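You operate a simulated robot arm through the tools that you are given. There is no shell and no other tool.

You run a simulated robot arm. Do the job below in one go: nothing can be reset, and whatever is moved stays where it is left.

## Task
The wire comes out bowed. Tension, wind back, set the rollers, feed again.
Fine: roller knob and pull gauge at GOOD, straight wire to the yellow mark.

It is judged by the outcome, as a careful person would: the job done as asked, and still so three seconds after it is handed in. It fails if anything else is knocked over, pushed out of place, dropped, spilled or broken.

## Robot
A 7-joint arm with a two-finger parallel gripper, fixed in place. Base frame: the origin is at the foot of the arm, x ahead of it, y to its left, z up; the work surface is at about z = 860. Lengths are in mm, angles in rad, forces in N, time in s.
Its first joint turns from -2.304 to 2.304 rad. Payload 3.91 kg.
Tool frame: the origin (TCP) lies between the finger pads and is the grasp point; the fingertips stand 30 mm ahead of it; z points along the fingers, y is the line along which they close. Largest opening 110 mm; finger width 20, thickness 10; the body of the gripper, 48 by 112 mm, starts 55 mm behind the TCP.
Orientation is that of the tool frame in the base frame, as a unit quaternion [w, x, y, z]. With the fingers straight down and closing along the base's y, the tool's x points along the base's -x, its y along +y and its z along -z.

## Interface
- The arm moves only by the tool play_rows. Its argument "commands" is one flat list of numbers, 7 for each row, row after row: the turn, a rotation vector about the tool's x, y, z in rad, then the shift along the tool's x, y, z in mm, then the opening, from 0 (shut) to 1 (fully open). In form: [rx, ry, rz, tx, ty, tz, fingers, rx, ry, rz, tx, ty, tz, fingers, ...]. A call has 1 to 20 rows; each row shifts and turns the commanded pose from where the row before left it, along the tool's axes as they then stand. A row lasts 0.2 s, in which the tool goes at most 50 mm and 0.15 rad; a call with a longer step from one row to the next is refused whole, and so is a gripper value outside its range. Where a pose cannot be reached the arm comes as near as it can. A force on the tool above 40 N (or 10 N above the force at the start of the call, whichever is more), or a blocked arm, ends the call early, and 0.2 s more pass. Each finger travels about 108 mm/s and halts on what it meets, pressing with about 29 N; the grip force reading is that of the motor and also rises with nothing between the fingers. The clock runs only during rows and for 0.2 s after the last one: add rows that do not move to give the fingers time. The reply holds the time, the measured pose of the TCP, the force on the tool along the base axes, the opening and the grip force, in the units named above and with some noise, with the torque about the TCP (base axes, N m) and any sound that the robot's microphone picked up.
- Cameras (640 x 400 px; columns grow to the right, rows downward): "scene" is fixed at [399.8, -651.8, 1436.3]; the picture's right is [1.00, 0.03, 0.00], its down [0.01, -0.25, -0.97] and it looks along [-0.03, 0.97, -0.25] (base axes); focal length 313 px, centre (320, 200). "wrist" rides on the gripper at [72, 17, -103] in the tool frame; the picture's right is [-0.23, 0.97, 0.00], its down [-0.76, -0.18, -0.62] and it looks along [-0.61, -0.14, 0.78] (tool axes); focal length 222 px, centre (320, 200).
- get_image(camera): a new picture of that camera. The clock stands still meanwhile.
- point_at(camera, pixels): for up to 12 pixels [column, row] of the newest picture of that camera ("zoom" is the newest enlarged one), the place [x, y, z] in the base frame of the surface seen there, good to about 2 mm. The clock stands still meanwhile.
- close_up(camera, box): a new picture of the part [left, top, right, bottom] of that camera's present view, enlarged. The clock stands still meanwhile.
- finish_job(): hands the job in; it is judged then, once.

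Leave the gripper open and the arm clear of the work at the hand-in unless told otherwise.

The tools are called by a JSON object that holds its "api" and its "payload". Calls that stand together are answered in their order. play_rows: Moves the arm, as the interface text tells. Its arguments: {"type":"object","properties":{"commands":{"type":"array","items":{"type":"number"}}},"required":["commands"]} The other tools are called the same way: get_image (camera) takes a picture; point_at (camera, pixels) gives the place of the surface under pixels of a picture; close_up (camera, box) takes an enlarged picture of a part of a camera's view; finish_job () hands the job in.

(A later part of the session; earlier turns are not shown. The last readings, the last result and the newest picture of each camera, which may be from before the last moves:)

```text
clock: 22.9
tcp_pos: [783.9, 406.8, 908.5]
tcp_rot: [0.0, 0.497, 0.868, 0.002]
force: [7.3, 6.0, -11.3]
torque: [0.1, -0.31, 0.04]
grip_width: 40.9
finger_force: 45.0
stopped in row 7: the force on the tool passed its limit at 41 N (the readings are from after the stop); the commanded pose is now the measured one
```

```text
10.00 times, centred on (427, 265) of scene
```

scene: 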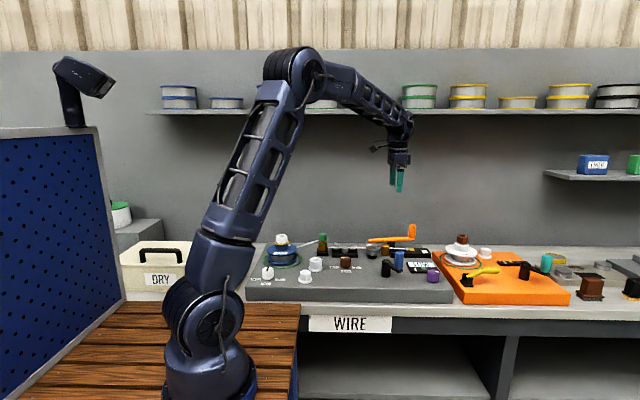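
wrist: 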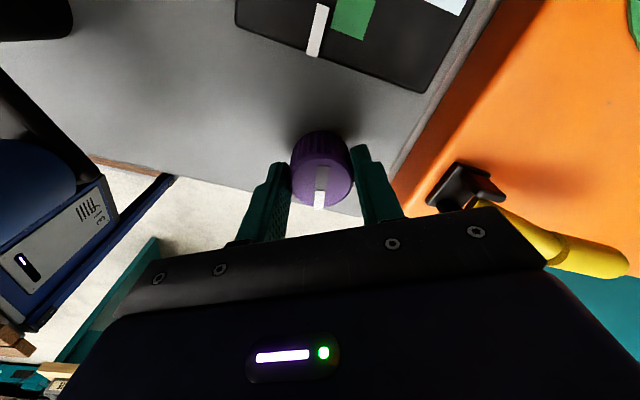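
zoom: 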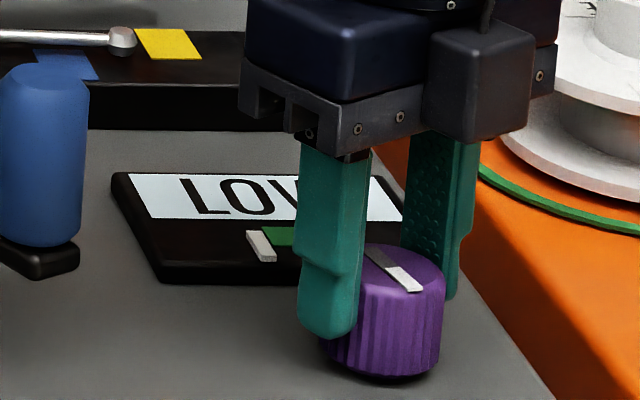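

The slider is now at 262 and the gauge still reads LOW; the call stopped on side force because the knob axis is off my tool axis, around (786, 405). I recentre (tool x −2.6, y +0.9) and turn 0.35 more.

{"api": "play_rows", "payload": {"commands": [0, 0, 0, -1.3, 0.45, 0, 0.2, 0, 0, 0, -1.3, 0.45, 0, 0.2, 0, 0, 0.07, 0, 0, 0, 0.2, 0, 0, 0.07, 0, 0, 0, 0.2, 0, 0, 0.07, 0, 0, 0, 0.2, 0, 0, 0.07, 0, 0, 0, 0.2, 0, 0, 0.07, 0, 0, 0, 0.2, 0, 0, 0, 0, 0, 0, 0.2]}}

{"api": "close_up", "payload": {"camera": "scene", "box": [395, 245, 459, 285]}}

{"api": "get_image", "payload": {"camera": "wrist"}}

```text
clock: 24.6
tcp_pos: [783.6, 406.9, 908.8]
tcp_rot: [0.001, 0.641, 0.767, 0.001]
force: [-15.9, 28.5, -13.8]
torque: [0.77, 0.49, 0.0]
grip_width: 40.0
finger_force: 45.2
```

```text
10.00 times, centred on (427, 265) of scene
```

zoom: 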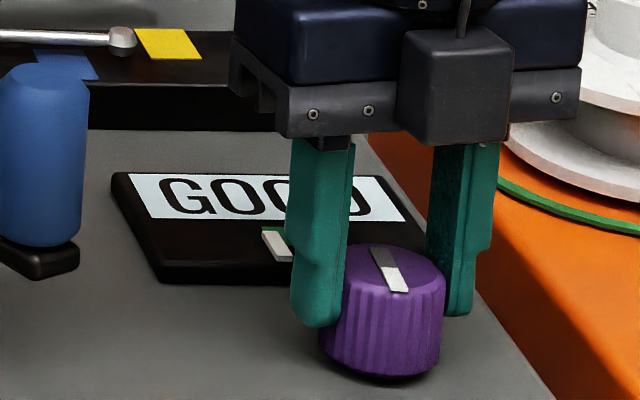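

```text
taken
```

wrist: 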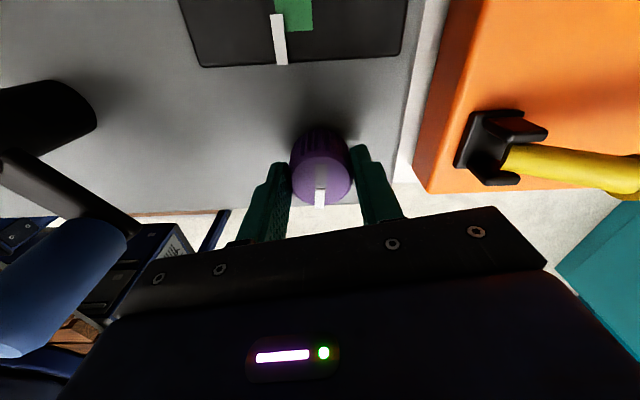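

The gauge reads GOOD with the slider at 278, near the left edge of green; side force is 28 N from an off-centre grip. I release, so the arm relaxes, and check.

{"api": "play_rows", "payload": {"commands": [0, 0, 0, 0, 0, 0, 0.65, 0, 0, 0, 0, 0, 0, 0.65, 0, 0, 0, 0, 0, 0, 0.65]}}

{"api": "get_image", "payload": {"camera": "wrist"}}

{"api": "close_up", "payload": {"camera": "scene", "box": [395, 245, 459, 285]}}

```text
clock: 25.4
tcp_pos: [784.8, 403.8, 909.3]
tcp_rot: [0.0, 0.642, 0.767, 0.002]
force: [-0.8, -0.4, -0.1]
torque: [0.0, -0.02, 0.02]
grip_width: 71.6
finger_force: 0.1
```

```text
taken
```

wrist: 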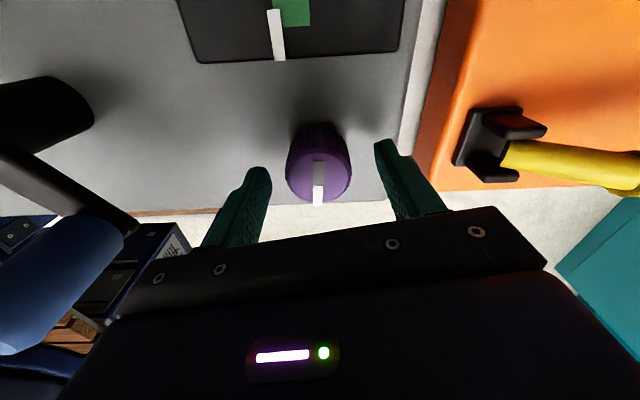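

```text
10.00 times, centred on (427, 265) of scene
```

zoom: 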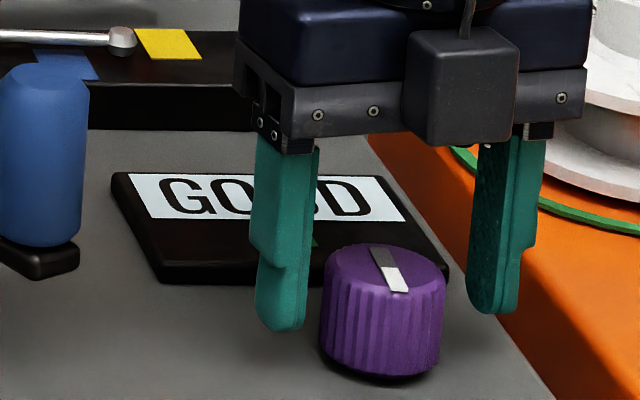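

Free reading is (784.8, 403.8); gauge still GOOD. I re-grip here with the fingers along x and read the forces before a small further turn to centre the slider.

{"api": "play_rows", "payload": {"commands": [0, 0, 0, 0, 0, 0, 0.2, 0, 0, 0, 0, 0, 0, 0.2, 0, 0, 0, 0, 0, 0, 0.2]}}

```text
clock: 26.2
tcp_pos: [784.9, 404.5, 908.6]
tcp_rot: [0.0, 0.642, 0.767, 0.001]
force: [-9.4, -5.4, 1.9]
torque: [-0.49, 0.72, -0.01]
grip_width: 40.4
finger_force: 45.1
```

Side force −9 N in x: I ease 0.8 mm toward −x (tool y −0.8), then turn 0.18 rad more clockwise.

{"api": "play_rows", "payload": {"commands": [0, 0, 0, 0, -0.8, 0, 0.2, 0, 0, 0.06, 0, 0, 0, 0.2, 0, 0, 0.06, 0, 0, 0, 0.2, 0, 0, 0.06, 0, 0, 0, 0.2, 0, 0, 0, 0, 0, 0, 0.2]}}

{"api": "close_up", "payload": {"camera": "scene", "box": [395, 245, 459, 285]}}

{"api": "get_image", "payload": {"camera": "wrist"}}

```text
clock: 27.4
tcp_pos: [785.7, 403.9, 909.4]
tcp_rot: [0.0, 0.708, 0.707, 0.002]
force: [2.3, -3.6, -1.5]
torque: [-0.35, -0.2, -0.02]
grip_width: 40.4
finger_force: 45.0
```

```text
10.00 times, centred on (427, 265) of scene
```

zoom: 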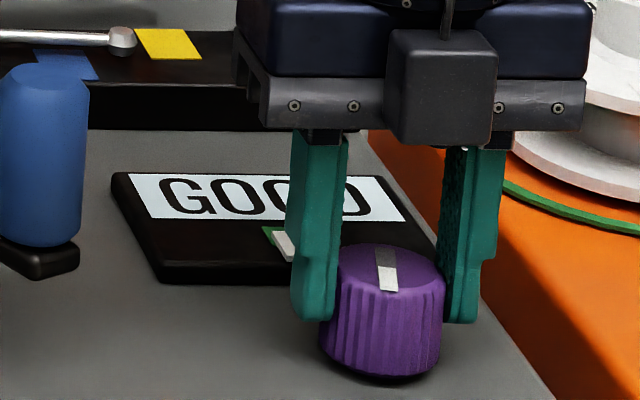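

```text
taken
```

wrist: 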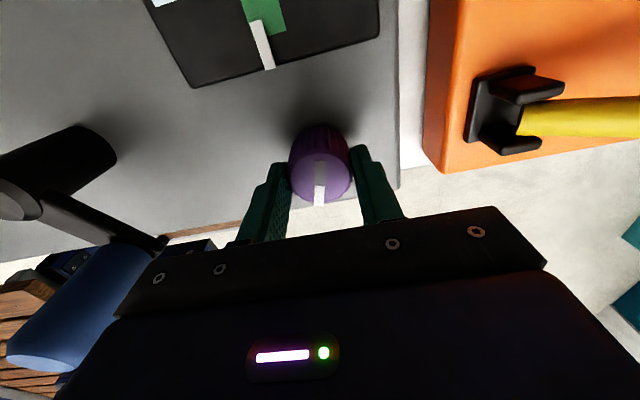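

The slider is now about the middle of the green and reads GOOD. I open, rise 150 mm, and unwind the wrist by −1.57 rad.

{"api": "play_rows", "payload": {"commands": [0, 0, 0, 0, 0, 0, 0.65, 0, 0, 0, 0, 0, 0, 0.65, 0, 0, 0, 0, 0, -30, 0.65, 0, 0, 0, 0, 0, -45, 0.65, 0, 0, 0, 0, 0, -45, 0.65, 0, 0, 0, 0, 0, -40, 0.65, 0, 0, -0.143, 0, 0, 0, 1, 0, 0, -0.143, 0, 0, 0, 1, 0, 0, -0.143, 0, 0, 0, 1, 0, 0, -0.143, 0, 0, 0, 1, 0, 0, -0.143, 0, 0, 0, 1, 0, 0, -0.143, 0, 0, 0, 1, 0, 0, -0.143, 0, 0, 0, 1, 0, 0, -0.143, 0, 0, 0, 1, 0, 0, -0.143, 0, 0, 0, 1, 0, 0, -0.143, 0, 0, 0, 1, 0, 0, -0.143, 0, 0, 0, 1, 0, 0, 0, 0, 0, 0, 1]}}

{"api": "close_up", "payload": {"camera": "scene", "box": [395, 245, 459, 285]}}

{"api": "close_up", "payload": {"camera": "scene", "box": [340, 215, 460, 305]}}

```text
clock: 31.2
tcp_pos: [784.4, 403.5, 1068.0]
tcp_rot: [0.001, 0.0, 1.0, 0.001]
force: [-0.8, 0.3, 0.0]
torque: [0.0, 0.04, 0.01]
grip_width: 109.9
finger_force: 0.0
```

```text
10.00 times, centred on (427, 265) of scene
```

zoom: 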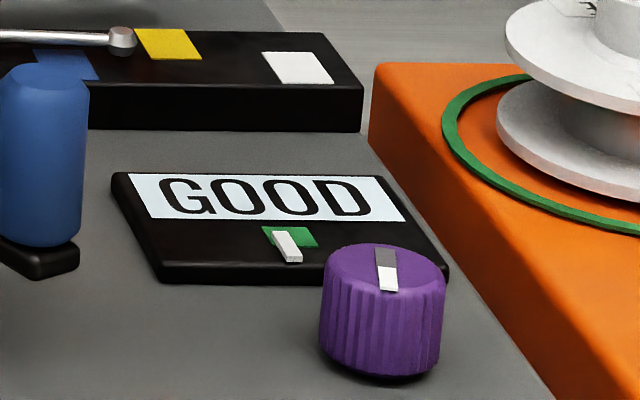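

```text
4.44 times, centred on (400, 260) of scene
```

zoom: 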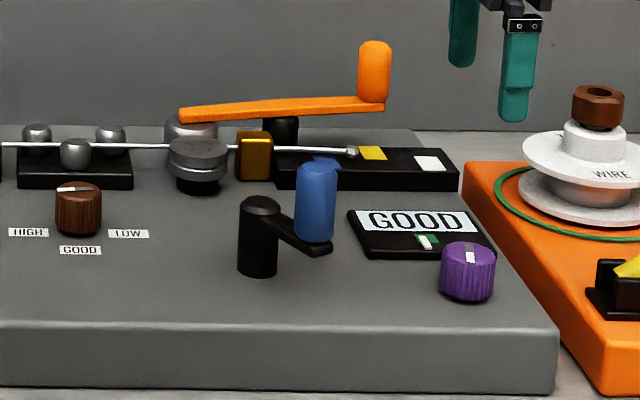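

Gauge GOOD, slider centred. Next the wind-back: I move above the blue crank (axis about (617, 445), grip about (647, 393)) to measure it.

{"api": "play_rows", "payload": {"commands": [0, 0, 0, 45, 5, -10, 1, 0, 0, 0, 45, 5, -10, 1, 0, 0, 0, 45, 5, 0, 1, 0, 0, 0, 0, 0, 0, 1]}}

{"api": "get_image", "payload": {"camera": "wrist"}}

{"api": "close_up", "payload": {"camera": "wrist", "box": [240, 0, 480, 190]}}

```text
clock: 32.2
tcp_pos: [648.3, 419.3, 1087.5]
tcp_rot: [0.001, -0.001, 1.0, 0.002]
force: [-0.1, 0.3, -0.5]
torque: [-0.02, 0.04, -0.02]
grip_width: 110.0
finger_force: 0.1
```

```text
taken
```

wrist: 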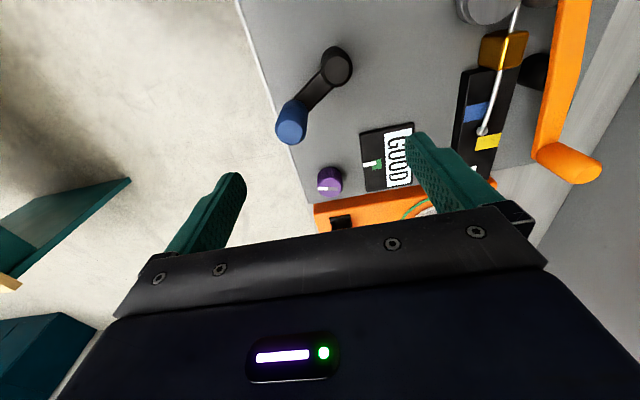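

```text
2.11 times, centred on (360, 95) of wrist
```

zoom: 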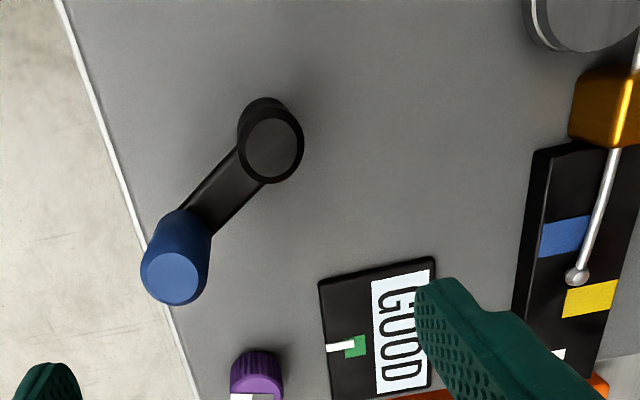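

I measure the crank hub, arm, blue grip top and sides, and the bowed wire points and marks.

{"api": "point_at", "payload": {"camera": "zoom", "pixels": [[173, 278], [148, 280], [200, 278], [174, 303], [173, 256], [270, 145], [300, 145], [242, 145], [270, 180], [213, 212], [180, 215], [195, 245]]}}

{"api": "point_at", "payload": {"camera": "zoom", "pixels": [[617, 155], [608, 190], [597, 225], [586, 255], [575, 278], [563, 240], [590, 300], [538, 240], [545, 220], [570, 315], [600, 282], [558, 355]]}}

```text
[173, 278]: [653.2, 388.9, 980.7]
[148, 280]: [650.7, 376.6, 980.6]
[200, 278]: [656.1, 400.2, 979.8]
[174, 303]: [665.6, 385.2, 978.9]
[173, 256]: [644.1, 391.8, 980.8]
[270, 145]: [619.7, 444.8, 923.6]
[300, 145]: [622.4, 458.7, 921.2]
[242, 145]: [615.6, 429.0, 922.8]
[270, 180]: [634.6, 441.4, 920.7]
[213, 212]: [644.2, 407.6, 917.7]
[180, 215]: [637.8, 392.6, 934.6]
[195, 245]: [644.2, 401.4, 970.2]
```

```text
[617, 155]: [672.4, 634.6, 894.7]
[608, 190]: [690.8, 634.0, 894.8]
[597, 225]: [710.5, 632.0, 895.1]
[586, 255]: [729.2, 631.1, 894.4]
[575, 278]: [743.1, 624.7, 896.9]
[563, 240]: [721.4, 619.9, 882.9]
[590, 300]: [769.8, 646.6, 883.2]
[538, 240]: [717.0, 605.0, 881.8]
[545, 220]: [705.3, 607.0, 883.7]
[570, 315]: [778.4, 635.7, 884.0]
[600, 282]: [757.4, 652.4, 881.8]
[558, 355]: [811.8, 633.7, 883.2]
```

Blue grip centre (653.5, 388.5), 25 mm thick, z 918–980; hub (619, 444), top 923; crank radius about 65 mm. The blue mark is at x≈705–722, yellow at x≈757–778, and the straight line is y≈635; the ball is at (743, 626). I go down over the blue grip to TCP z≈965.

{"api": "play_rows", "payload": {"commands": [0, 0, 0, -5.2, -31, 0, 0.6, 0, 0, 0, 0, 0, 40, 0.6, 0, 0, 0, 0, 0, 40, 0.6, 0, 0, 0, 0, 0, 25, 0.6, 0, 0, 0, 0, 0, 17, 0.6, 0, 0, 0, 0, 0, 0, 0.6]}}

{"api": "get_image", "payload": {"camera": "wrist"}}

{"api": "close_up", "payload": {"camera": "scene", "box": [340, 215, 460, 305]}}

```text
clock: 33.6
tcp_pos: [655.4, 387.4, 965.1]
tcp_rot: [0.001, 0.0, 1.0, 0.001]
force: [-0.2, -0.3, -0.4]
torque: [-0.01, 0.01, 0.02]
grip_width: 66.2
finger_force: 0.0
```

```text
taken
```

wrist: 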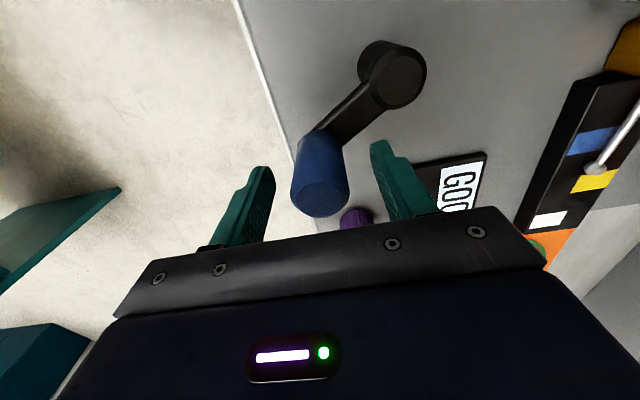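

```text
4.44 times, centred on (400, 260) of scene
```

zoom: 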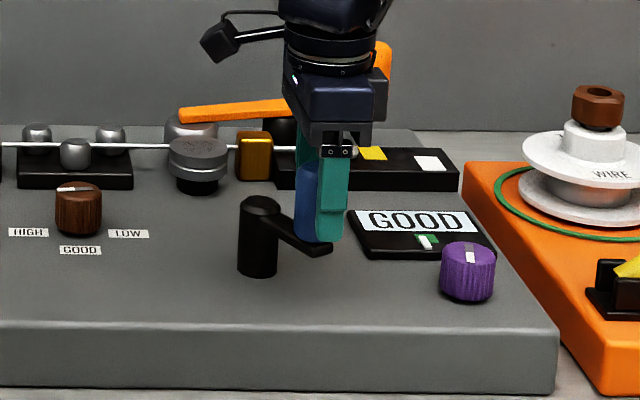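

The blue grip is centred between the fingers. I close on it.

{"api": "play_rows", "payload": {"commands": [0, 0, 0, 0, 0, 0, 0.1, 0, 0, 0, 0, 0, 0, 0.1, 0, 0, 0, 0, 0, 0, 0.1, 0, 0, 0, 0, 0, 0, 0.1]}}

```text
clock: 34.6
tcp_pos: [655.5, 388.1, 966.5]
tcp_rot: [0.0, 0.0, 1.0, 0.001]
force: [-1.5, 3.0, -3.0]
torque: [-0.94, -0.01, 0.0]
grip_width: 31.5
finger_force: 44.7
```

Gripped (31.5 mm). I turn the crank a small test amount, 0.3 rad counter-clockwise about the hub, and look at the ball and gauge.

{"api": "play_rows", "payload": {"commands": [0, 0, 0, -5.37, 3.82, 0, 0.1, 0, 0, 0, -4.97, 4.34, 0, 0.1, 0, 0, 0, -4.51, 4.8, 0, 0.1, 0, 0, 0, 0, 0, 0, 0.1]}}

{"api": "close_up", "payload": {"camera": "scene", "box": [340, 215, 460, 305]}}

{"api": "get_image", "payload": {"camera": "wrist"}}

```text
clock: 35.6
tcp_pos: [669.6, 400.0, 966.1]
tcp_rot: [0.001, 0.0, 1.0, 0.001]
force: [4.1, -6.1, -5.5]
torque: [-1.19, 0.93, 0.02]
grip_width: 31.3
finger_force: 44.9
```

```text
4.44 times, centred on (400, 260) of scene
```

zoom: 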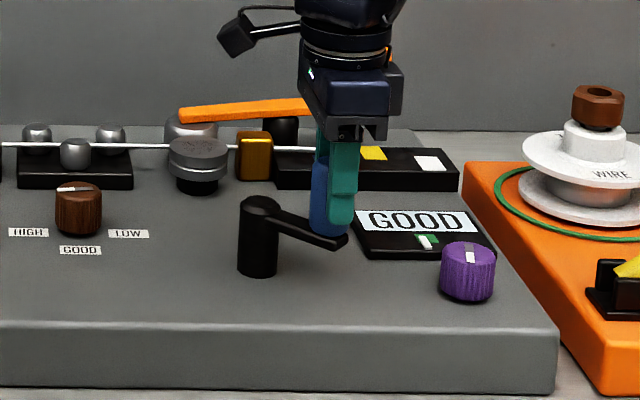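

```text
taken
```

wrist: 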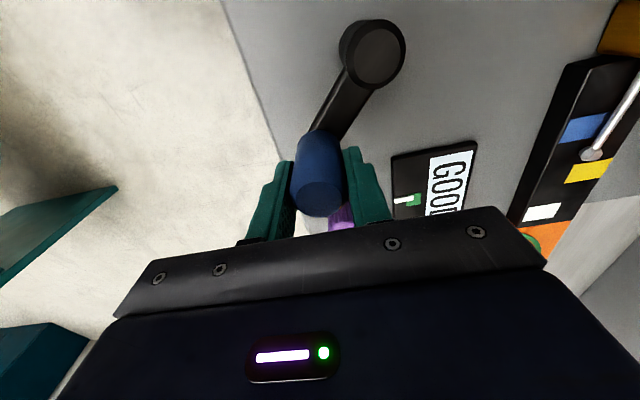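

The crank turned. I measure the ball at (591, 154) and the marks to see how far and which way the wire went.

{"api": "close_up", "payload": {"camera": "wrist", "box": [520, 40, 640, 220]}}

{"api": "point_at", "payload": {"camera": "wrist", "pixels": [[591, 154], [585, 128], [588, 172], [610, 130], [372, 54], [318, 198], [300, 195], [340, 195]]}}

```text
2.22 times, centred on (580, 130) of wrist
```

zoom: 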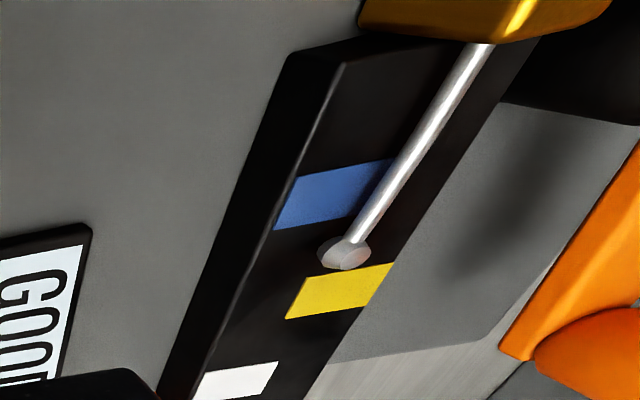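

```text
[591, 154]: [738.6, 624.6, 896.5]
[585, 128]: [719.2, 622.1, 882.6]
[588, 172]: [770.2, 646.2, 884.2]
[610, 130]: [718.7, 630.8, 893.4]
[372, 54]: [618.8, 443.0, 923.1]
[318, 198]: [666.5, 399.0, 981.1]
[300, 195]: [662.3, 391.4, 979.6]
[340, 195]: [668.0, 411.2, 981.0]
```

The ball went from x≈743 to ≈739, so counter-clockwise winds back (about 13 mm per rad). The blue mark's centre is x≈714. I wind 1.2 rad further back along the circle.

{"api": "play_rows", "payload": {"commands": [0, 0, 0, -5.8, 7.99, 0, 0.1, 0, 0, 0, -4.56, 8.77, 0, 0.1, 0, 0, 0, -3.18, 9.35, 0, 0.1, 0, 0, 0, -1.75, 9.72, 0, 0.1, 0, 0, 0, -0.29, 9.87, 0, 0.1, 0, 0, 0, 1.2, 9.8, 0, 0.1, 0, 0, 0, 2.64, 9.51, 0, 0.1, 0, 0, 0, 4.04, 9.02, 0, 0.1, 0, 0, 0, 0, 0, 0, 0.1]}}

{"api": "close_up", "payload": {"camera": "scene", "box": [340, 215, 460, 305]}}

{"api": "get_image", "payload": {"camera": "wrist"}}

```text
clock: 37.4
tcp_pos: [681.7, 470.5, 967.3]
tcp_rot: [0.003, 0.0, 1.0, 0.004]
force: [10.9, 7.3, -12.2]
torque: [-0.67, -0.98, -0.01]
grip_width: 31.8
finger_force: 45.2
stopped in row 8: the force on the tool passed its limit at 40 N (the readings are from after the stop); the commanded pose is now the measured one
```

```text
4.44 times, centred on (400, 260) of scene
```

zoom: 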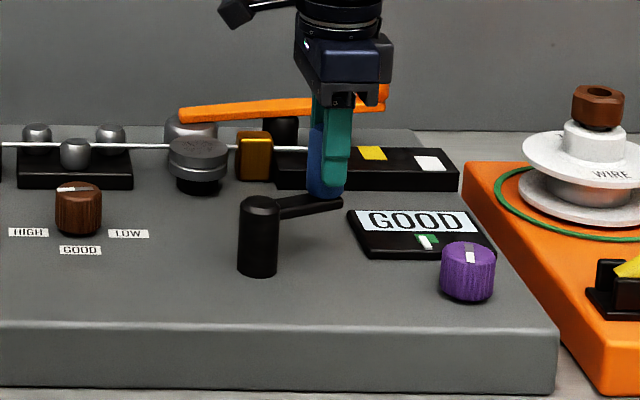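

```text
taken
```

wrist: 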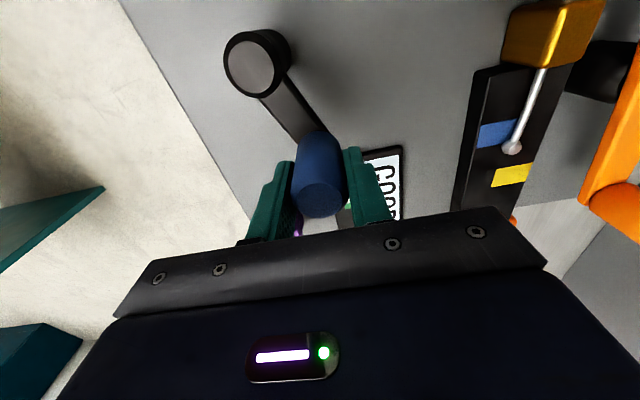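

The ball is now at the blue mark's edge. The stop was from side force; the true circle is slightly bigger on this side. I measure hub, grip and ball again.

{"api": "point_at", "payload": {"camera": "wrist", "pixels": [[251, 70], [226, 70], [277, 68], [251, 94], [319, 199], [300, 196], [342, 196], [319, 215], [512, 147], [495, 135], [512, 174], [530, 105]]}}

{"api": "close_up", "payload": {"camera": "wrist", "box": [440, 40, 600, 220]}}

```text
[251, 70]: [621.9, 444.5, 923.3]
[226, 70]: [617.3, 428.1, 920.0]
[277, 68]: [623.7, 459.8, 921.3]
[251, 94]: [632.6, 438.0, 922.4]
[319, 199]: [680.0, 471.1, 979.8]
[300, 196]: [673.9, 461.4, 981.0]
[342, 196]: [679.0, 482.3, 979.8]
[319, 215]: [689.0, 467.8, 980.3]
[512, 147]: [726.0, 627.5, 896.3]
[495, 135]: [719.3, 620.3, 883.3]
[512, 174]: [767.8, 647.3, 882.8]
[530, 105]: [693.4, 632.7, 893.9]
```

```text
2.22 times, centred on (520, 130) of wrist
```

zoom: 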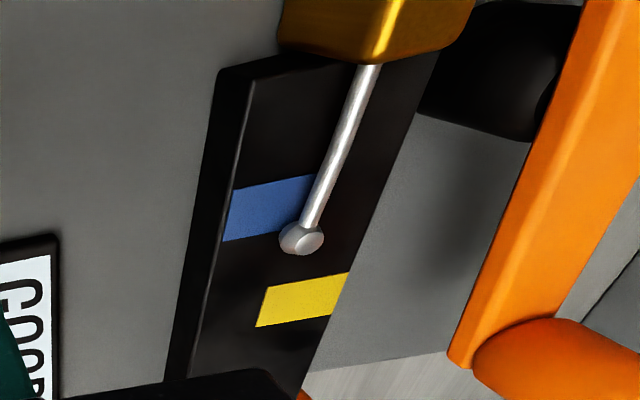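

The ball is at x≈726 now. With a refined hub of (622, 445) and radius 66, I wind back about 0.75 rad further.

{"api": "play_rows", "payload": {"commands": [0, 0, 0, 2.71, 7.78, 0, 0.1, 0, 0, 0, 4.59, 6.85, 0, 0.1, 0, 0, 0, 5.41, 6.22, 0, 0.1, 0, 0, 0, 6.15, 5.5, 0, 0.1, 0, 0, 0, 6.78, 4.69, 0, 0.1, 0, 0, 0, 7.32, 3.8, 0, 0.1, 0, 0, 0, 0, 0, 0, 0.1]}}

{"api": "get_image", "payload": {"camera": "wrist"}}

{"api": "close_up", "payload": {"camera": "scene", "box": [360, 225, 440, 275]}}

```text
clock: 39.0
tcp_pos: [646.6, 504.6, 965.8]
tcp_rot: [0.001, 0.0, 1.0, 0.001]
force: [-6.5, -16.3, -14.6]
torque: [-1.18, -0.15, 0.03]
grip_width: 31.5
finger_force: 45.2
```

```text
taken
```

wrist: 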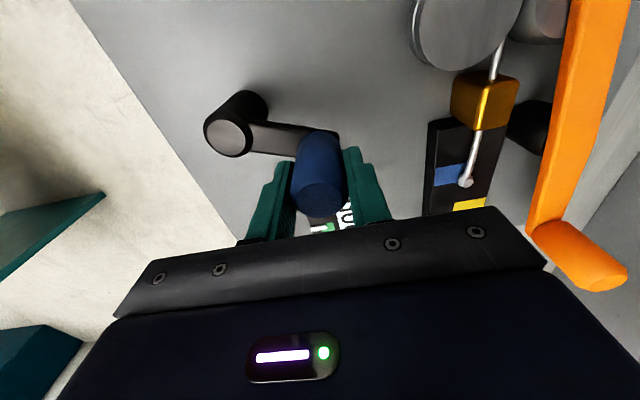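

```text
8.00 times, centred on (400, 250) of scene
```

zoom: 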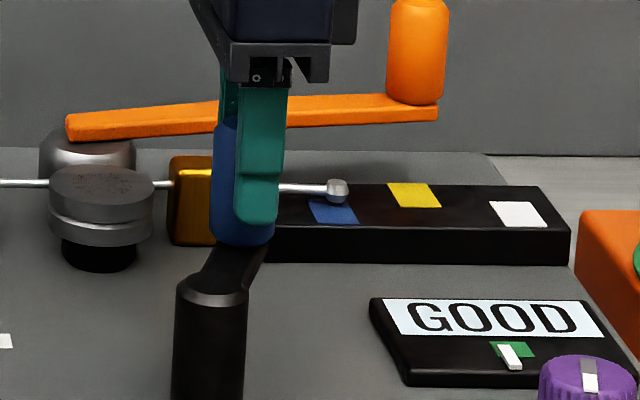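

{"api": "point_at", "payload": {"camera": "wrist", "pixels": [[466, 182], [448, 167], [447, 184], [468, 203], [484, 135], [477, 160]]}}

{"api": "close_up", "payload": {"camera": "wrist", "box": [410, 100, 530, 220]}}

```text
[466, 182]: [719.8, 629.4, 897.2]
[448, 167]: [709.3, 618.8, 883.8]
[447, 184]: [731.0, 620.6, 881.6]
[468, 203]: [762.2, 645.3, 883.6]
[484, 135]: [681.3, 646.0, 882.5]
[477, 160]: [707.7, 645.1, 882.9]
```

```text
3.33 times, centred on (470, 160) of wrist
```

zoom: 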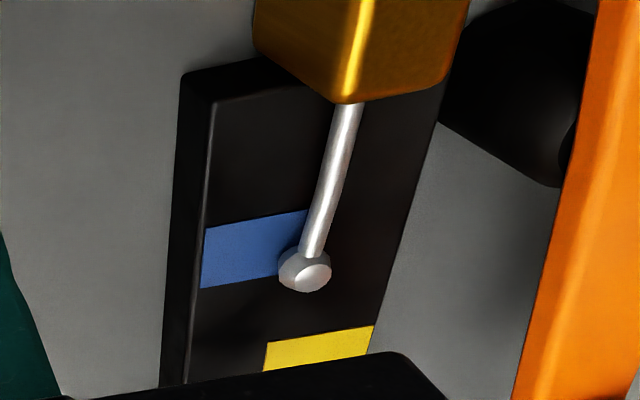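

The ball is over the blue mark's front part (x≈720, mark ≈704–725) and slightly bowed still. I wind back about 0.6 rad more so it sits at the middle/back of the blue mark.

{"api": "play_rows", "payload": {"commands": [0, 0, 0, 7.98, 1.45, 0, 0.1, 0, 0, 0, 7.65, 1.9, 0, 0.1, 0, 0, 0, 7.82, 0.98, 0, 0.1, 0, 0, 0, 7.88, 0.03, 0, 0.1, 0, 0, 0, 7.83, -0.92, 0, 0.1, 0, 0, 0, 0, 0, 0, 0.1]}}

{"api": "get_image", "payload": {"camera": "wrist"}}

{"api": "close_up", "payload": {"camera": "scene", "box": [360, 225, 440, 275]}}

```text
clock: 40.4
tcp_pos: [608.5, 509.3, 967.1]
tcp_rot: [0.002, 0.0, 1.0, 0.002]
force: [4.6, -18.4, -25.3]
torque: [-1.16, -0.53, 0.03]
grip_width: 31.5
finger_force: 44.8
```

```text
taken
```

wrist: 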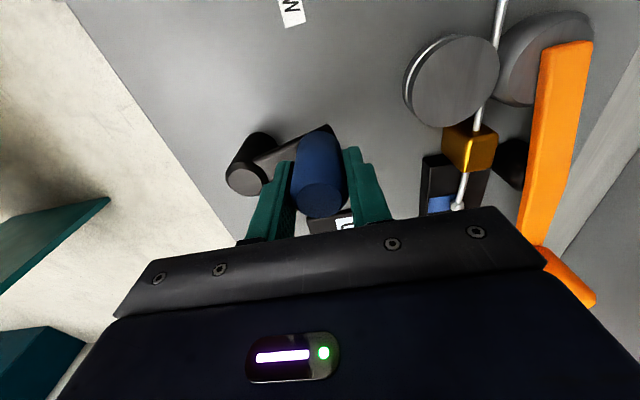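

```text
8.00 times, centred on (400, 250) of scene
```

zoom: 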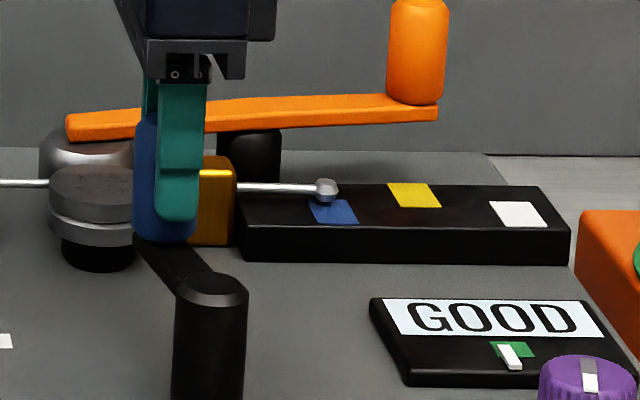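

The ball is now over the blue mark. I measure it at (457, 206).

{"api": "point_at", "payload": {"camera": "wrist", "pixels": [[457, 206], [440, 200], [440, 209], [430, 205]]}}

{"api": "close_up", "payload": {"camera": "scene", "box": [384, 236, 424, 261]}}

{"api": "point_at", "payload": {"camera": "zoom", "pixels": [[265, 205], [210, 240], [300, 245], [255, 245], [385, 175], [480, 220], [430, 200], [180, 200]]}}

```text
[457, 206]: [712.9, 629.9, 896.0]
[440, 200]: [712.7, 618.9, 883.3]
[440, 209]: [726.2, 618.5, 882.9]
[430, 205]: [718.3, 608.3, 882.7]
```

```text
16.00 times, centred on (404, 248) of scene
```

zoom: 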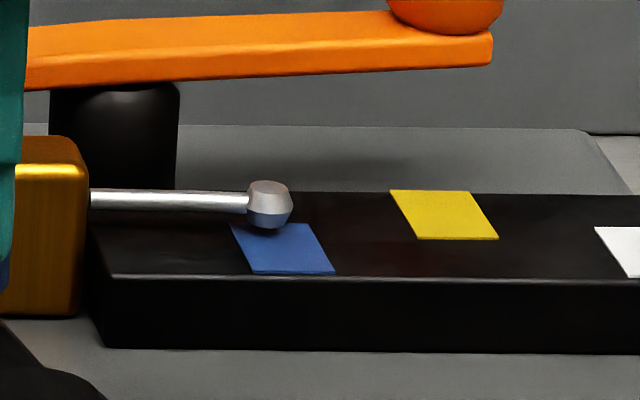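

```text
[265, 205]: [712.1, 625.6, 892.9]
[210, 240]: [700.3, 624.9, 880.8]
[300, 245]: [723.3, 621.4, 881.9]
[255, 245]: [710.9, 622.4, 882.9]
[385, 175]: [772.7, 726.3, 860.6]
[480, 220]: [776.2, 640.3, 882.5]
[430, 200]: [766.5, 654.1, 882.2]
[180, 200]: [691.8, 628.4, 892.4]
```

The ball is at x≈712, on the blue mark (≈707–729), just past its middle. Wind-back is done. I release the crank, rise, and head toward the brown roller knob at (470, 514).

{"api": "play_rows", "payload": {"commands": [0, 0, 0, 0, 0, 0, 0.6, 0, 0, 0, 0, 0, 0, 0.6, 0, 0, 0, 0, 0, 0, 0.6, 0, 0, 0, 0, 0, -40, 0.6, 0, 0, 0, 0, 0, -40, 0.6, 0, 0, 0, 0, 0, -40, 0.6, 0, 0, 0, 45, 0, 0, 1, 0, 0, 0, 45, 2, 0, 1, 0, 0, 0, 42, 3, 0, 1, 0, 0, 0, 0, 0, 0, 1]}}

{"api": "get_image", "payload": {"camera": "wrist"}}

{"api": "close_up", "payload": {"camera": "wrist", "box": [240, 0, 480, 200]}}

{"api": "close_up", "payload": {"camera": "scene", "box": [340, 215, 460, 305]}}

```text
clock: 42.6
tcp_pos: [473.8, 515.3, 1086.2]
tcp_rot: [0.002, 0.0, 1.0, 0.003]
force: [-0.1, -0.2, -0.5]
torque: [0.01, -0.04, 0.0]
grip_width: 109.9
finger_force: 0.2
```

```text
taken
```

wrist: 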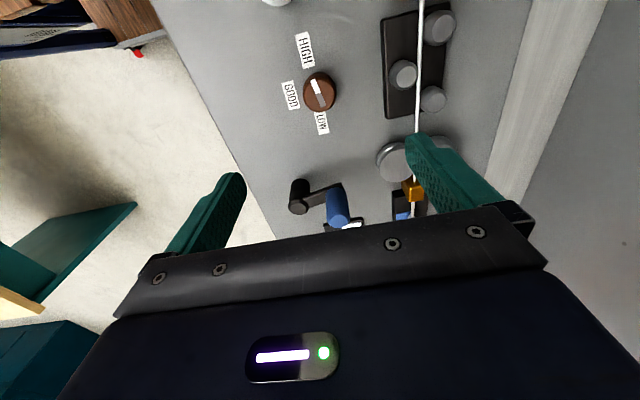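

```text
2.00 times, centred on (360, 100) of wrist
```

zoom: 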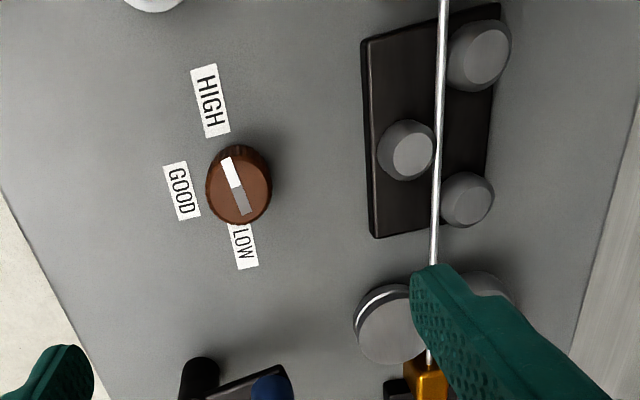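

```text
4.44 times, centred on (400, 260) of scene
```

zoom: 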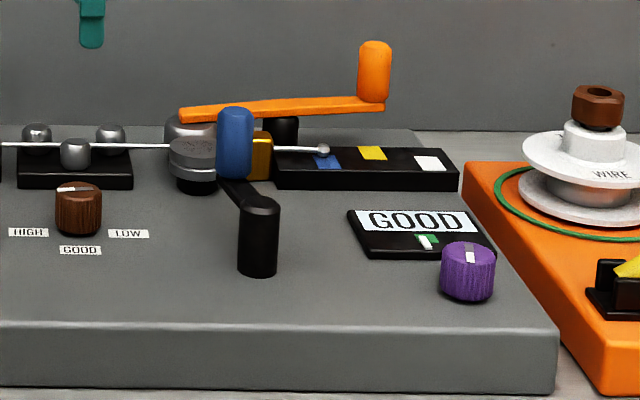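

Everything is in order and the gauge still reads GOOD. I measure the brown knob's top outline, its pointer ends and label positions.

{"api": "point_at", "payload": {"camera": "zoom", "pixels": [[238, 187], [208, 187], [270, 187], [238, 222], [238, 148], [229, 163], [245, 210], [210, 100], [182, 190], [242, 245], [407, 150], [375, 150]]}}

{"api": "close_up", "payload": {"camera": "wrist", "box": [275, 25, 365, 140]}}

```text
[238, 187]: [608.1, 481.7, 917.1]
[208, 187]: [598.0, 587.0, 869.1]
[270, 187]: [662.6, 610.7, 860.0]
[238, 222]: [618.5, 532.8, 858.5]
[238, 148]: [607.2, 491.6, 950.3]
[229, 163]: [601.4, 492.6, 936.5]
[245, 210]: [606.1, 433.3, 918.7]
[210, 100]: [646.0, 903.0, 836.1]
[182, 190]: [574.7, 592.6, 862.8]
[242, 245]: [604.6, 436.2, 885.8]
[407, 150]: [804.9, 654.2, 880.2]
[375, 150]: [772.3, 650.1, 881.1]
```

```text
3.48 times, centred on (320, 82) of wrist
```

zoom: 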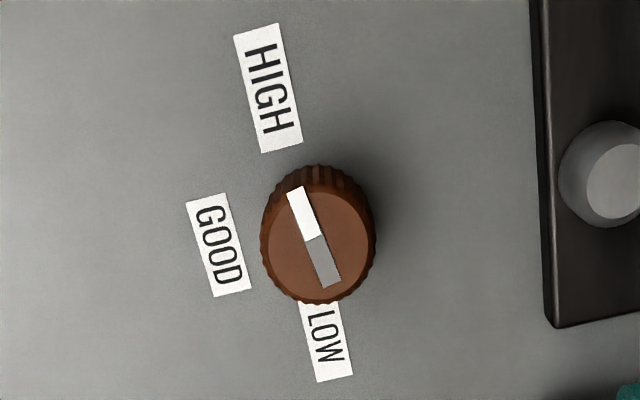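

The last points referred to the scene zoom; I measure again on this new wrist close-up.

{"api": "point_at", "payload": {"camera": "zoom", "pixels": [[320, 240], [268, 240], [372, 240], [320, 298], [320, 195], [296, 192], [333, 285], [268, 88], [218, 245], [326, 340], [300, 185], [315, 236]]}}

```text
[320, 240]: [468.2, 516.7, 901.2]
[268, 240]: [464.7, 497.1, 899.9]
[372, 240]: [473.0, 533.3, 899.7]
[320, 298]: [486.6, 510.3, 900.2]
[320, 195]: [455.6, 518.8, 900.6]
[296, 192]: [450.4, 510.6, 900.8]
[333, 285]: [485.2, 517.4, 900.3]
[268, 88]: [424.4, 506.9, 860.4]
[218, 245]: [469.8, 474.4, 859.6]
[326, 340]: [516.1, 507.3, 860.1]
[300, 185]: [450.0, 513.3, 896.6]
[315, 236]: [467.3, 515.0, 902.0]
```

Brown knob: centre (469, 515), top z 901; pointer at 191°, HIGH at 190°, GOOD at 270°, LOW at 350°. I need about +1.38 rad counter-clockwise. I pre-turn the tool +0.7 rad, go down to z≈906 and keep the fingers open.

{"api": "play_rows", "payload": {"commands": [0, 0, 0, 4.8, -0.3, 0, 0.65, 0, 0, 0.14, 0, 0, 0, 0.65, 0, 0, 0.14, 0, 0, 0, 0.65, 0, 0, 0.14, 0, 0, 0, 0.65, 0, 0, 0.14, 0, 0, 0, 0.65, 0, 0, 0.14, 0, 0, 0, 0.65, 0, 0, 0, 0, 0, 45, 0.65, 0, 0, 0, 0, 0, 45, 0.65, 0, 0, 0, 0, 0, 45, 0.65, 0, 0, 0, 0, 0, 30, 0.65, 0, 0, 0, 0, 0, 14, 0.65, 0, 0, 0, 0, 0, 0, 0.65]}}

{"api": "get_image", "payload": {"camera": "wrist"}}

{"api": "close_up", "payload": {"camera": "scene", "box": [310, 205, 406, 275]}}

```text
clock: 45.2
tcp_pos: [470.8, 512.1, 908.1]
tcp_rot: [0.001, 0.343, 0.939, 0.004]
force: [0.1, -0.5, 0.5]
torque: [0.02, 0.01, 0.02]
grip_width: 71.5
finger_force: 0.0
```

```text
taken
```

wrist: 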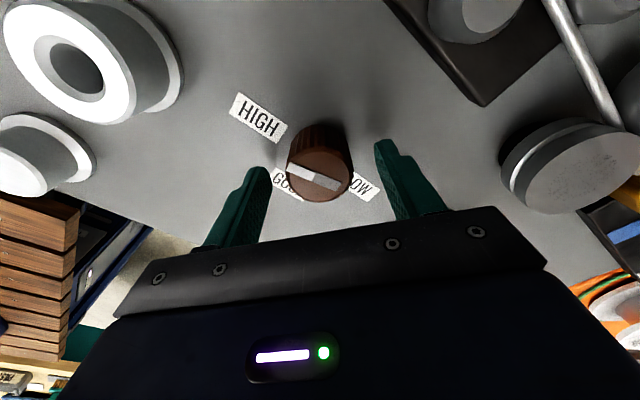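

```text
5.71 times, centred on (358, 240) of scene
```

zoom: 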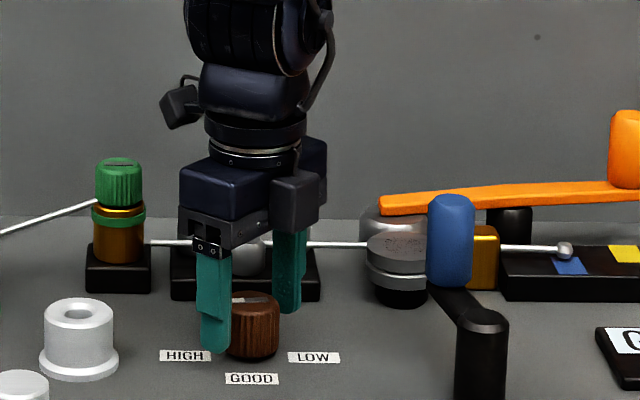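

The knob is centred between the fingers; the TCP reads ~3 mm short along tool x, so I shift +2.5 there and close.

{"api": "play_rows", "payload": {"commands": [0, 0, 0, 2.5, 0.5, 0, 0.65, 0, 0, 0, 0, 0, 0, 0.2, 0, 0, 0, 0, 0, 0, 0.2, 0, 0, 0, 0, 0, 0, 0.2, 0, 0, 0, 0, 0, 0, 0.2]}}

```text
clock: 46.4
tcp_pos: [469.7, 514.0, 907.8]
tcp_rot: [0.001, 0.343, 0.939, 0.002]
force: [-4.7, -7.3, 1.6]
torque: [-0.52, 0.39, 0.01]
grip_width: 41.3
finger_force: 45.6
```

Side force is ~9 N; I ease 0.7 mm and turn 0.7 rad counter-clockwise, then check.

{"api": "play_rows", "payload": {"commands": [0, 0, 0, 0, -0.7, 0, 0.2, 0, 0, -0.1, 0, 0, 0, 0.2, 0, 0, -0.1, 0, 0, 0, 0.2, 0, 0, -0.1, 0, 0, 0, 0.2, 0, 0, -0.1, 0, 0, 0, 0.2, 0, 0, -0.1, 0, 0, 0, 0.2, 0, 0, -0.1, 0, 0, 0, 0.2, 0, 0, -0.1, 0, 0, 0, 0.2, 0, 0, 0, 0, 0, 0, 0.2]}}

{"api": "get_image", "payload": {"camera": "wrist"}}

{"api": "close_up", "payload": {"camera": "scene", "box": [310, 205, 406, 275]}}

```text
clock: 48.4
tcp_pos: [468.8, 514.9, 907.9]
tcp_rot: [0.001, -0.001, 1.0, 0.003]
force: [0.0, -10.0, 5.9]
torque: [-0.63, 0.69, -0.02]
grip_width: 41.4
finger_force: 44.9
```

```text
taken
```

wrist: 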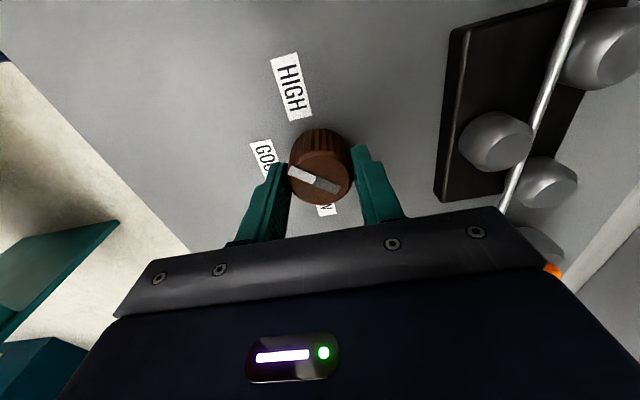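

```text
5.71 times, centred on (358, 240) of scene
```

zoom: 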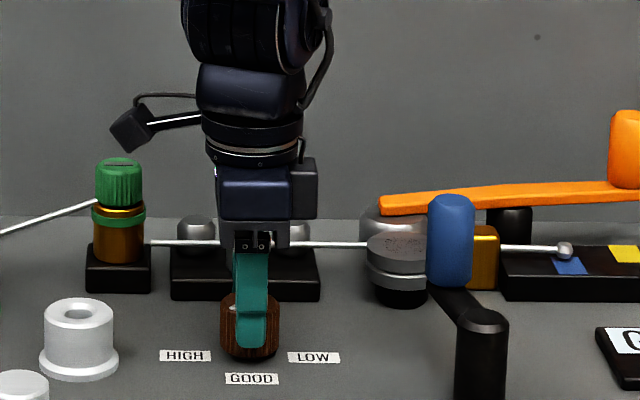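

The knob turns with the fingers. I ease 0.6 mm in −y and turn the remaining 0.68 rad.

{"api": "play_rows", "payload": {"commands": [0, 0, 0, 0, -0.6, 0, 0.2, 0, 0, -0.1, 0, 0, 0, 0.2, 0, 0, -0.1, 0, 0, 0, 0.2, 0, 0, -0.1, 0, 0, 0, 0.2, 0, 0, -0.1, 0, 0, 0, 0.2, 0, 0, -0.1, 0, 0, 0, 0.2, 0, 0, -0.1, 0, 0, 0, 0.2, 0, 0, -0.08, 0, 0, 0, 0.2, 0, 0, 0, 0, 0, 0, 0.2]}}

{"api": "get_image", "payload": {"camera": "wrist"}}

{"api": "close_up", "payload": {"camera": "scene", "box": [310, 205, 406, 275]}}

```text
clock: 50.4
tcp_pos: [468.0, 513.7, 907.1]
tcp_rot: [0.003, -0.334, 0.943, 0.002]
force: [4.4, 0.6, 3.1]
torque: [0.04, -0.13, 0.02]
grip_width: 41.0
finger_force: 45.0
```

```text
taken
```

wrist: 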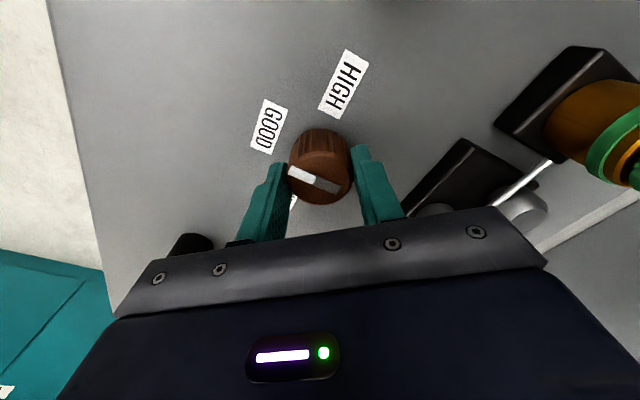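

```text
5.71 times, centred on (358, 240) of scene
```

zoom: 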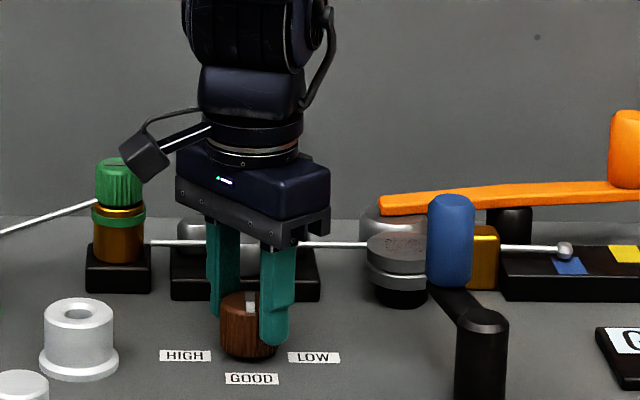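

The pointer now looks toward GOOD. I measure its ends in an enlarged wrist view.

{"api": "close_up", "payload": {"camera": "wrist", "box": [280, 125, 360, 215]}}

{"api": "point_at", "payload": {"camera": "wrist", "pixels": [[292, 172], [301, 176], [315, 181], [328, 185], [337, 188]]}}

```text
4.44 times, centred on (320, 170) of wrist
```

zoom: 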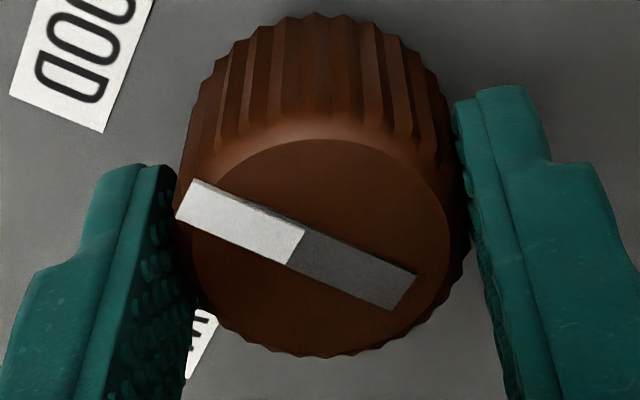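

```text
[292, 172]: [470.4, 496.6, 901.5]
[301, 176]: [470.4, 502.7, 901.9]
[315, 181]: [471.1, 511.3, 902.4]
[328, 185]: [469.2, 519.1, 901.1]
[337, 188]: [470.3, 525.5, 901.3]
```

The pointer runs from (470, 525) to (470, 497): exactly 270°, at GOOD. I release, rise and unwind the tool by +0.68 rad.

{"api": "play_rows", "payload": {"commands": [0, 0, 0, 0, 0, 0, 0.65, 0, 0, 0, 0, 0, 0, 0.65, 0, 0, 0, 0, 0, -30, 0.65, 0, 0, 0, 0, 0, -45, 0.65, 0, 0, 0, 0, 0, -45, 0.65, 0, 0, 0, 0, 0, -40, 0.65, 0, 0, 0.136, 0, 0, 0, 0.65, 0, 0, 0.136, 0, 0, 0, 0.65, 0, 0, 0.136, 0, 0, 0, 0.65, 0, 0, 0.136, 0, 0, 0, 0.65, 0, 0, 0.136, 0, 0, 0, 0.65, 0, 0, 0, 0, 0, 0, 0.65]}}

{"api": "close_up", "payload": {"camera": "scene", "box": [310, 215, 450, 305]}}

{"api": "close_up", "payload": {"camera": "wrist", "box": [240, 0, 480, 200]}}

```text
clock: 53.0
tcp_pos: [468.7, 513.0, 1068.3]
tcp_rot: [0.002, 0.0, 1.0, 0.003]
force: [-0.5, -0.1, -0.6]
torque: [-0.03, -0.01, 0.03]
grip_width: 71.3
finger_force: 0.1
```

```text
4.44 times, centred on (380, 260) of scene
```

zoom: 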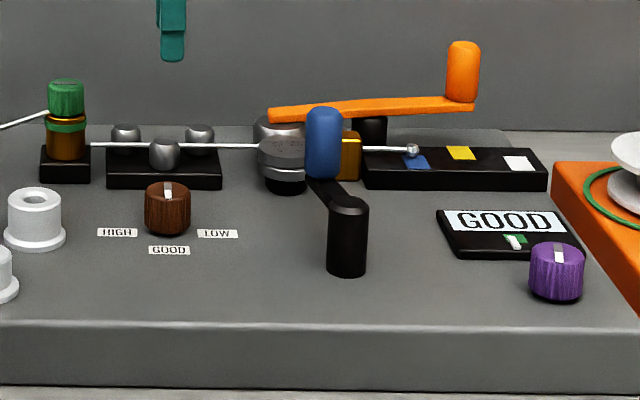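

```text
2.00 times, centred on (360, 100) of wrist
```

zoom: 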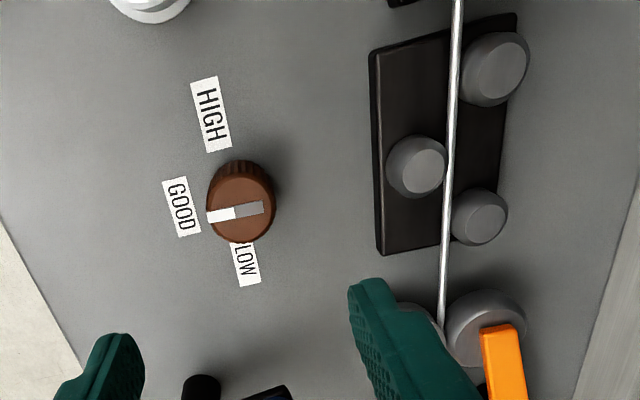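

Roller knob at GOOD, gauge GOOD. I move back over the crank's blue grip, near (608, 509), and measure it.

{"api": "play_rows", "payload": {"commands": [0, 0, 0, -47, -1, -5, 1, 0, 0, 0, -47, -1, -5, 1, 0, 0, 0, -46, -1, 0, 1, 0, 0, 0, 0, 0, 0, 1]}}

{"api": "get_image", "payload": {"camera": "wrist"}}

{"api": "close_up", "payload": {"camera": "wrist", "box": [240, 0, 480, 200]}}

```text
clock: 54.0
tcp_pos: [608.8, 510.2, 1079.0]
tcp_rot: [0.001, -0.001, 1.0, 0.003]
force: [0.5, 0.2, 0.7]
torque: [0.0, 0.02, 0.0]
grip_width: 110.2
finger_force: 0.1
```

```text
taken
```

wrist: 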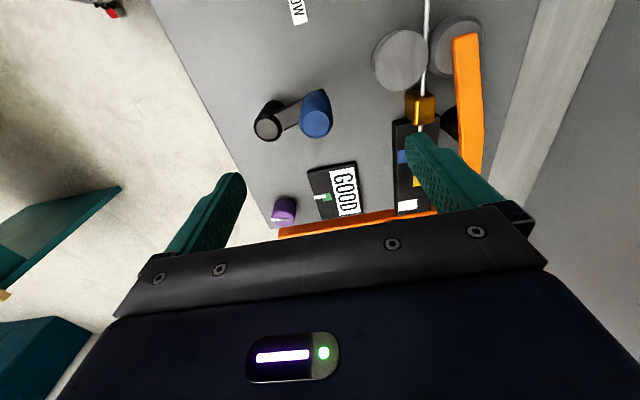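

```text
2.00 times, centred on (360, 100) of wrist
```

zoom: 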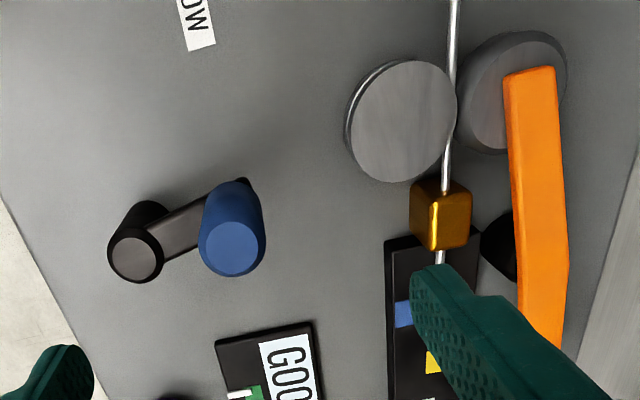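

{"api": "point_at", "payload": {"camera": "zoom", "pixels": [[232, 247], [202, 248], [263, 245], [234, 273], [232, 225], [136, 258], [110, 258], [162, 256], [136, 281], [136, 234]]}}

```text
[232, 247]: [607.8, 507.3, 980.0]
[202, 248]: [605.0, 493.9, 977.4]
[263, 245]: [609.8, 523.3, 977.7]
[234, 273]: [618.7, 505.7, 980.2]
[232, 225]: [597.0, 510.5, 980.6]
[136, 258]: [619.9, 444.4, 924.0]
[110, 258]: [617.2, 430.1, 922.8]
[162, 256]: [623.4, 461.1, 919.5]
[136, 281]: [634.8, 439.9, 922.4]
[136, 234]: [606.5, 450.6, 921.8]
```

Blue grip centre (607.9, 508.2), hub (620.5, 444.5), radius 65.3 mm. I go down to z≈965 around it and close.

{"api": "play_rows", "payload": {"commands": [0, 0, 0, 0.9, -2, 0, 0.6, 0, 0, 0, 0, 0, 40, 0.6, 0, 0, 0, 0, 0, 40, 0.6, 0, 0, 0, 0, 0, 22, 0.6, 0, 0, 0, 0, 0, 12, 0.6, 0, 0, 0, 0, 0, 0, 0.6, 0, 0, 0, 0, 0, 0, 0.1, 0, 0, 0, 0, 0, 0, 0.1, 0, 0, 0, 0, 0, 0, 0.1, 0, 0, 0, 0, 0, 0, 0.1]}}

{"api": "close_up", "payload": {"camera": "scene", "box": [340, 205, 460, 295]}}

```text
clock: 56.2
tcp_pos: [608.3, 509.3, 964.6]
tcp_rot: [0.001, -0.001, 1.0, 0.002]
force: [3.5, -19.4, -0.3]
torque: [-1.33, 0.06, 0.03]
grip_width: 31.5
finger_force: 45.0
```

```text
4.44 times, centred on (400, 250) of scene
```

zoom: 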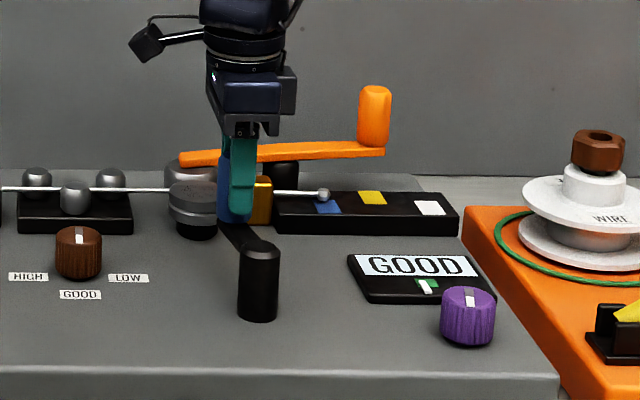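

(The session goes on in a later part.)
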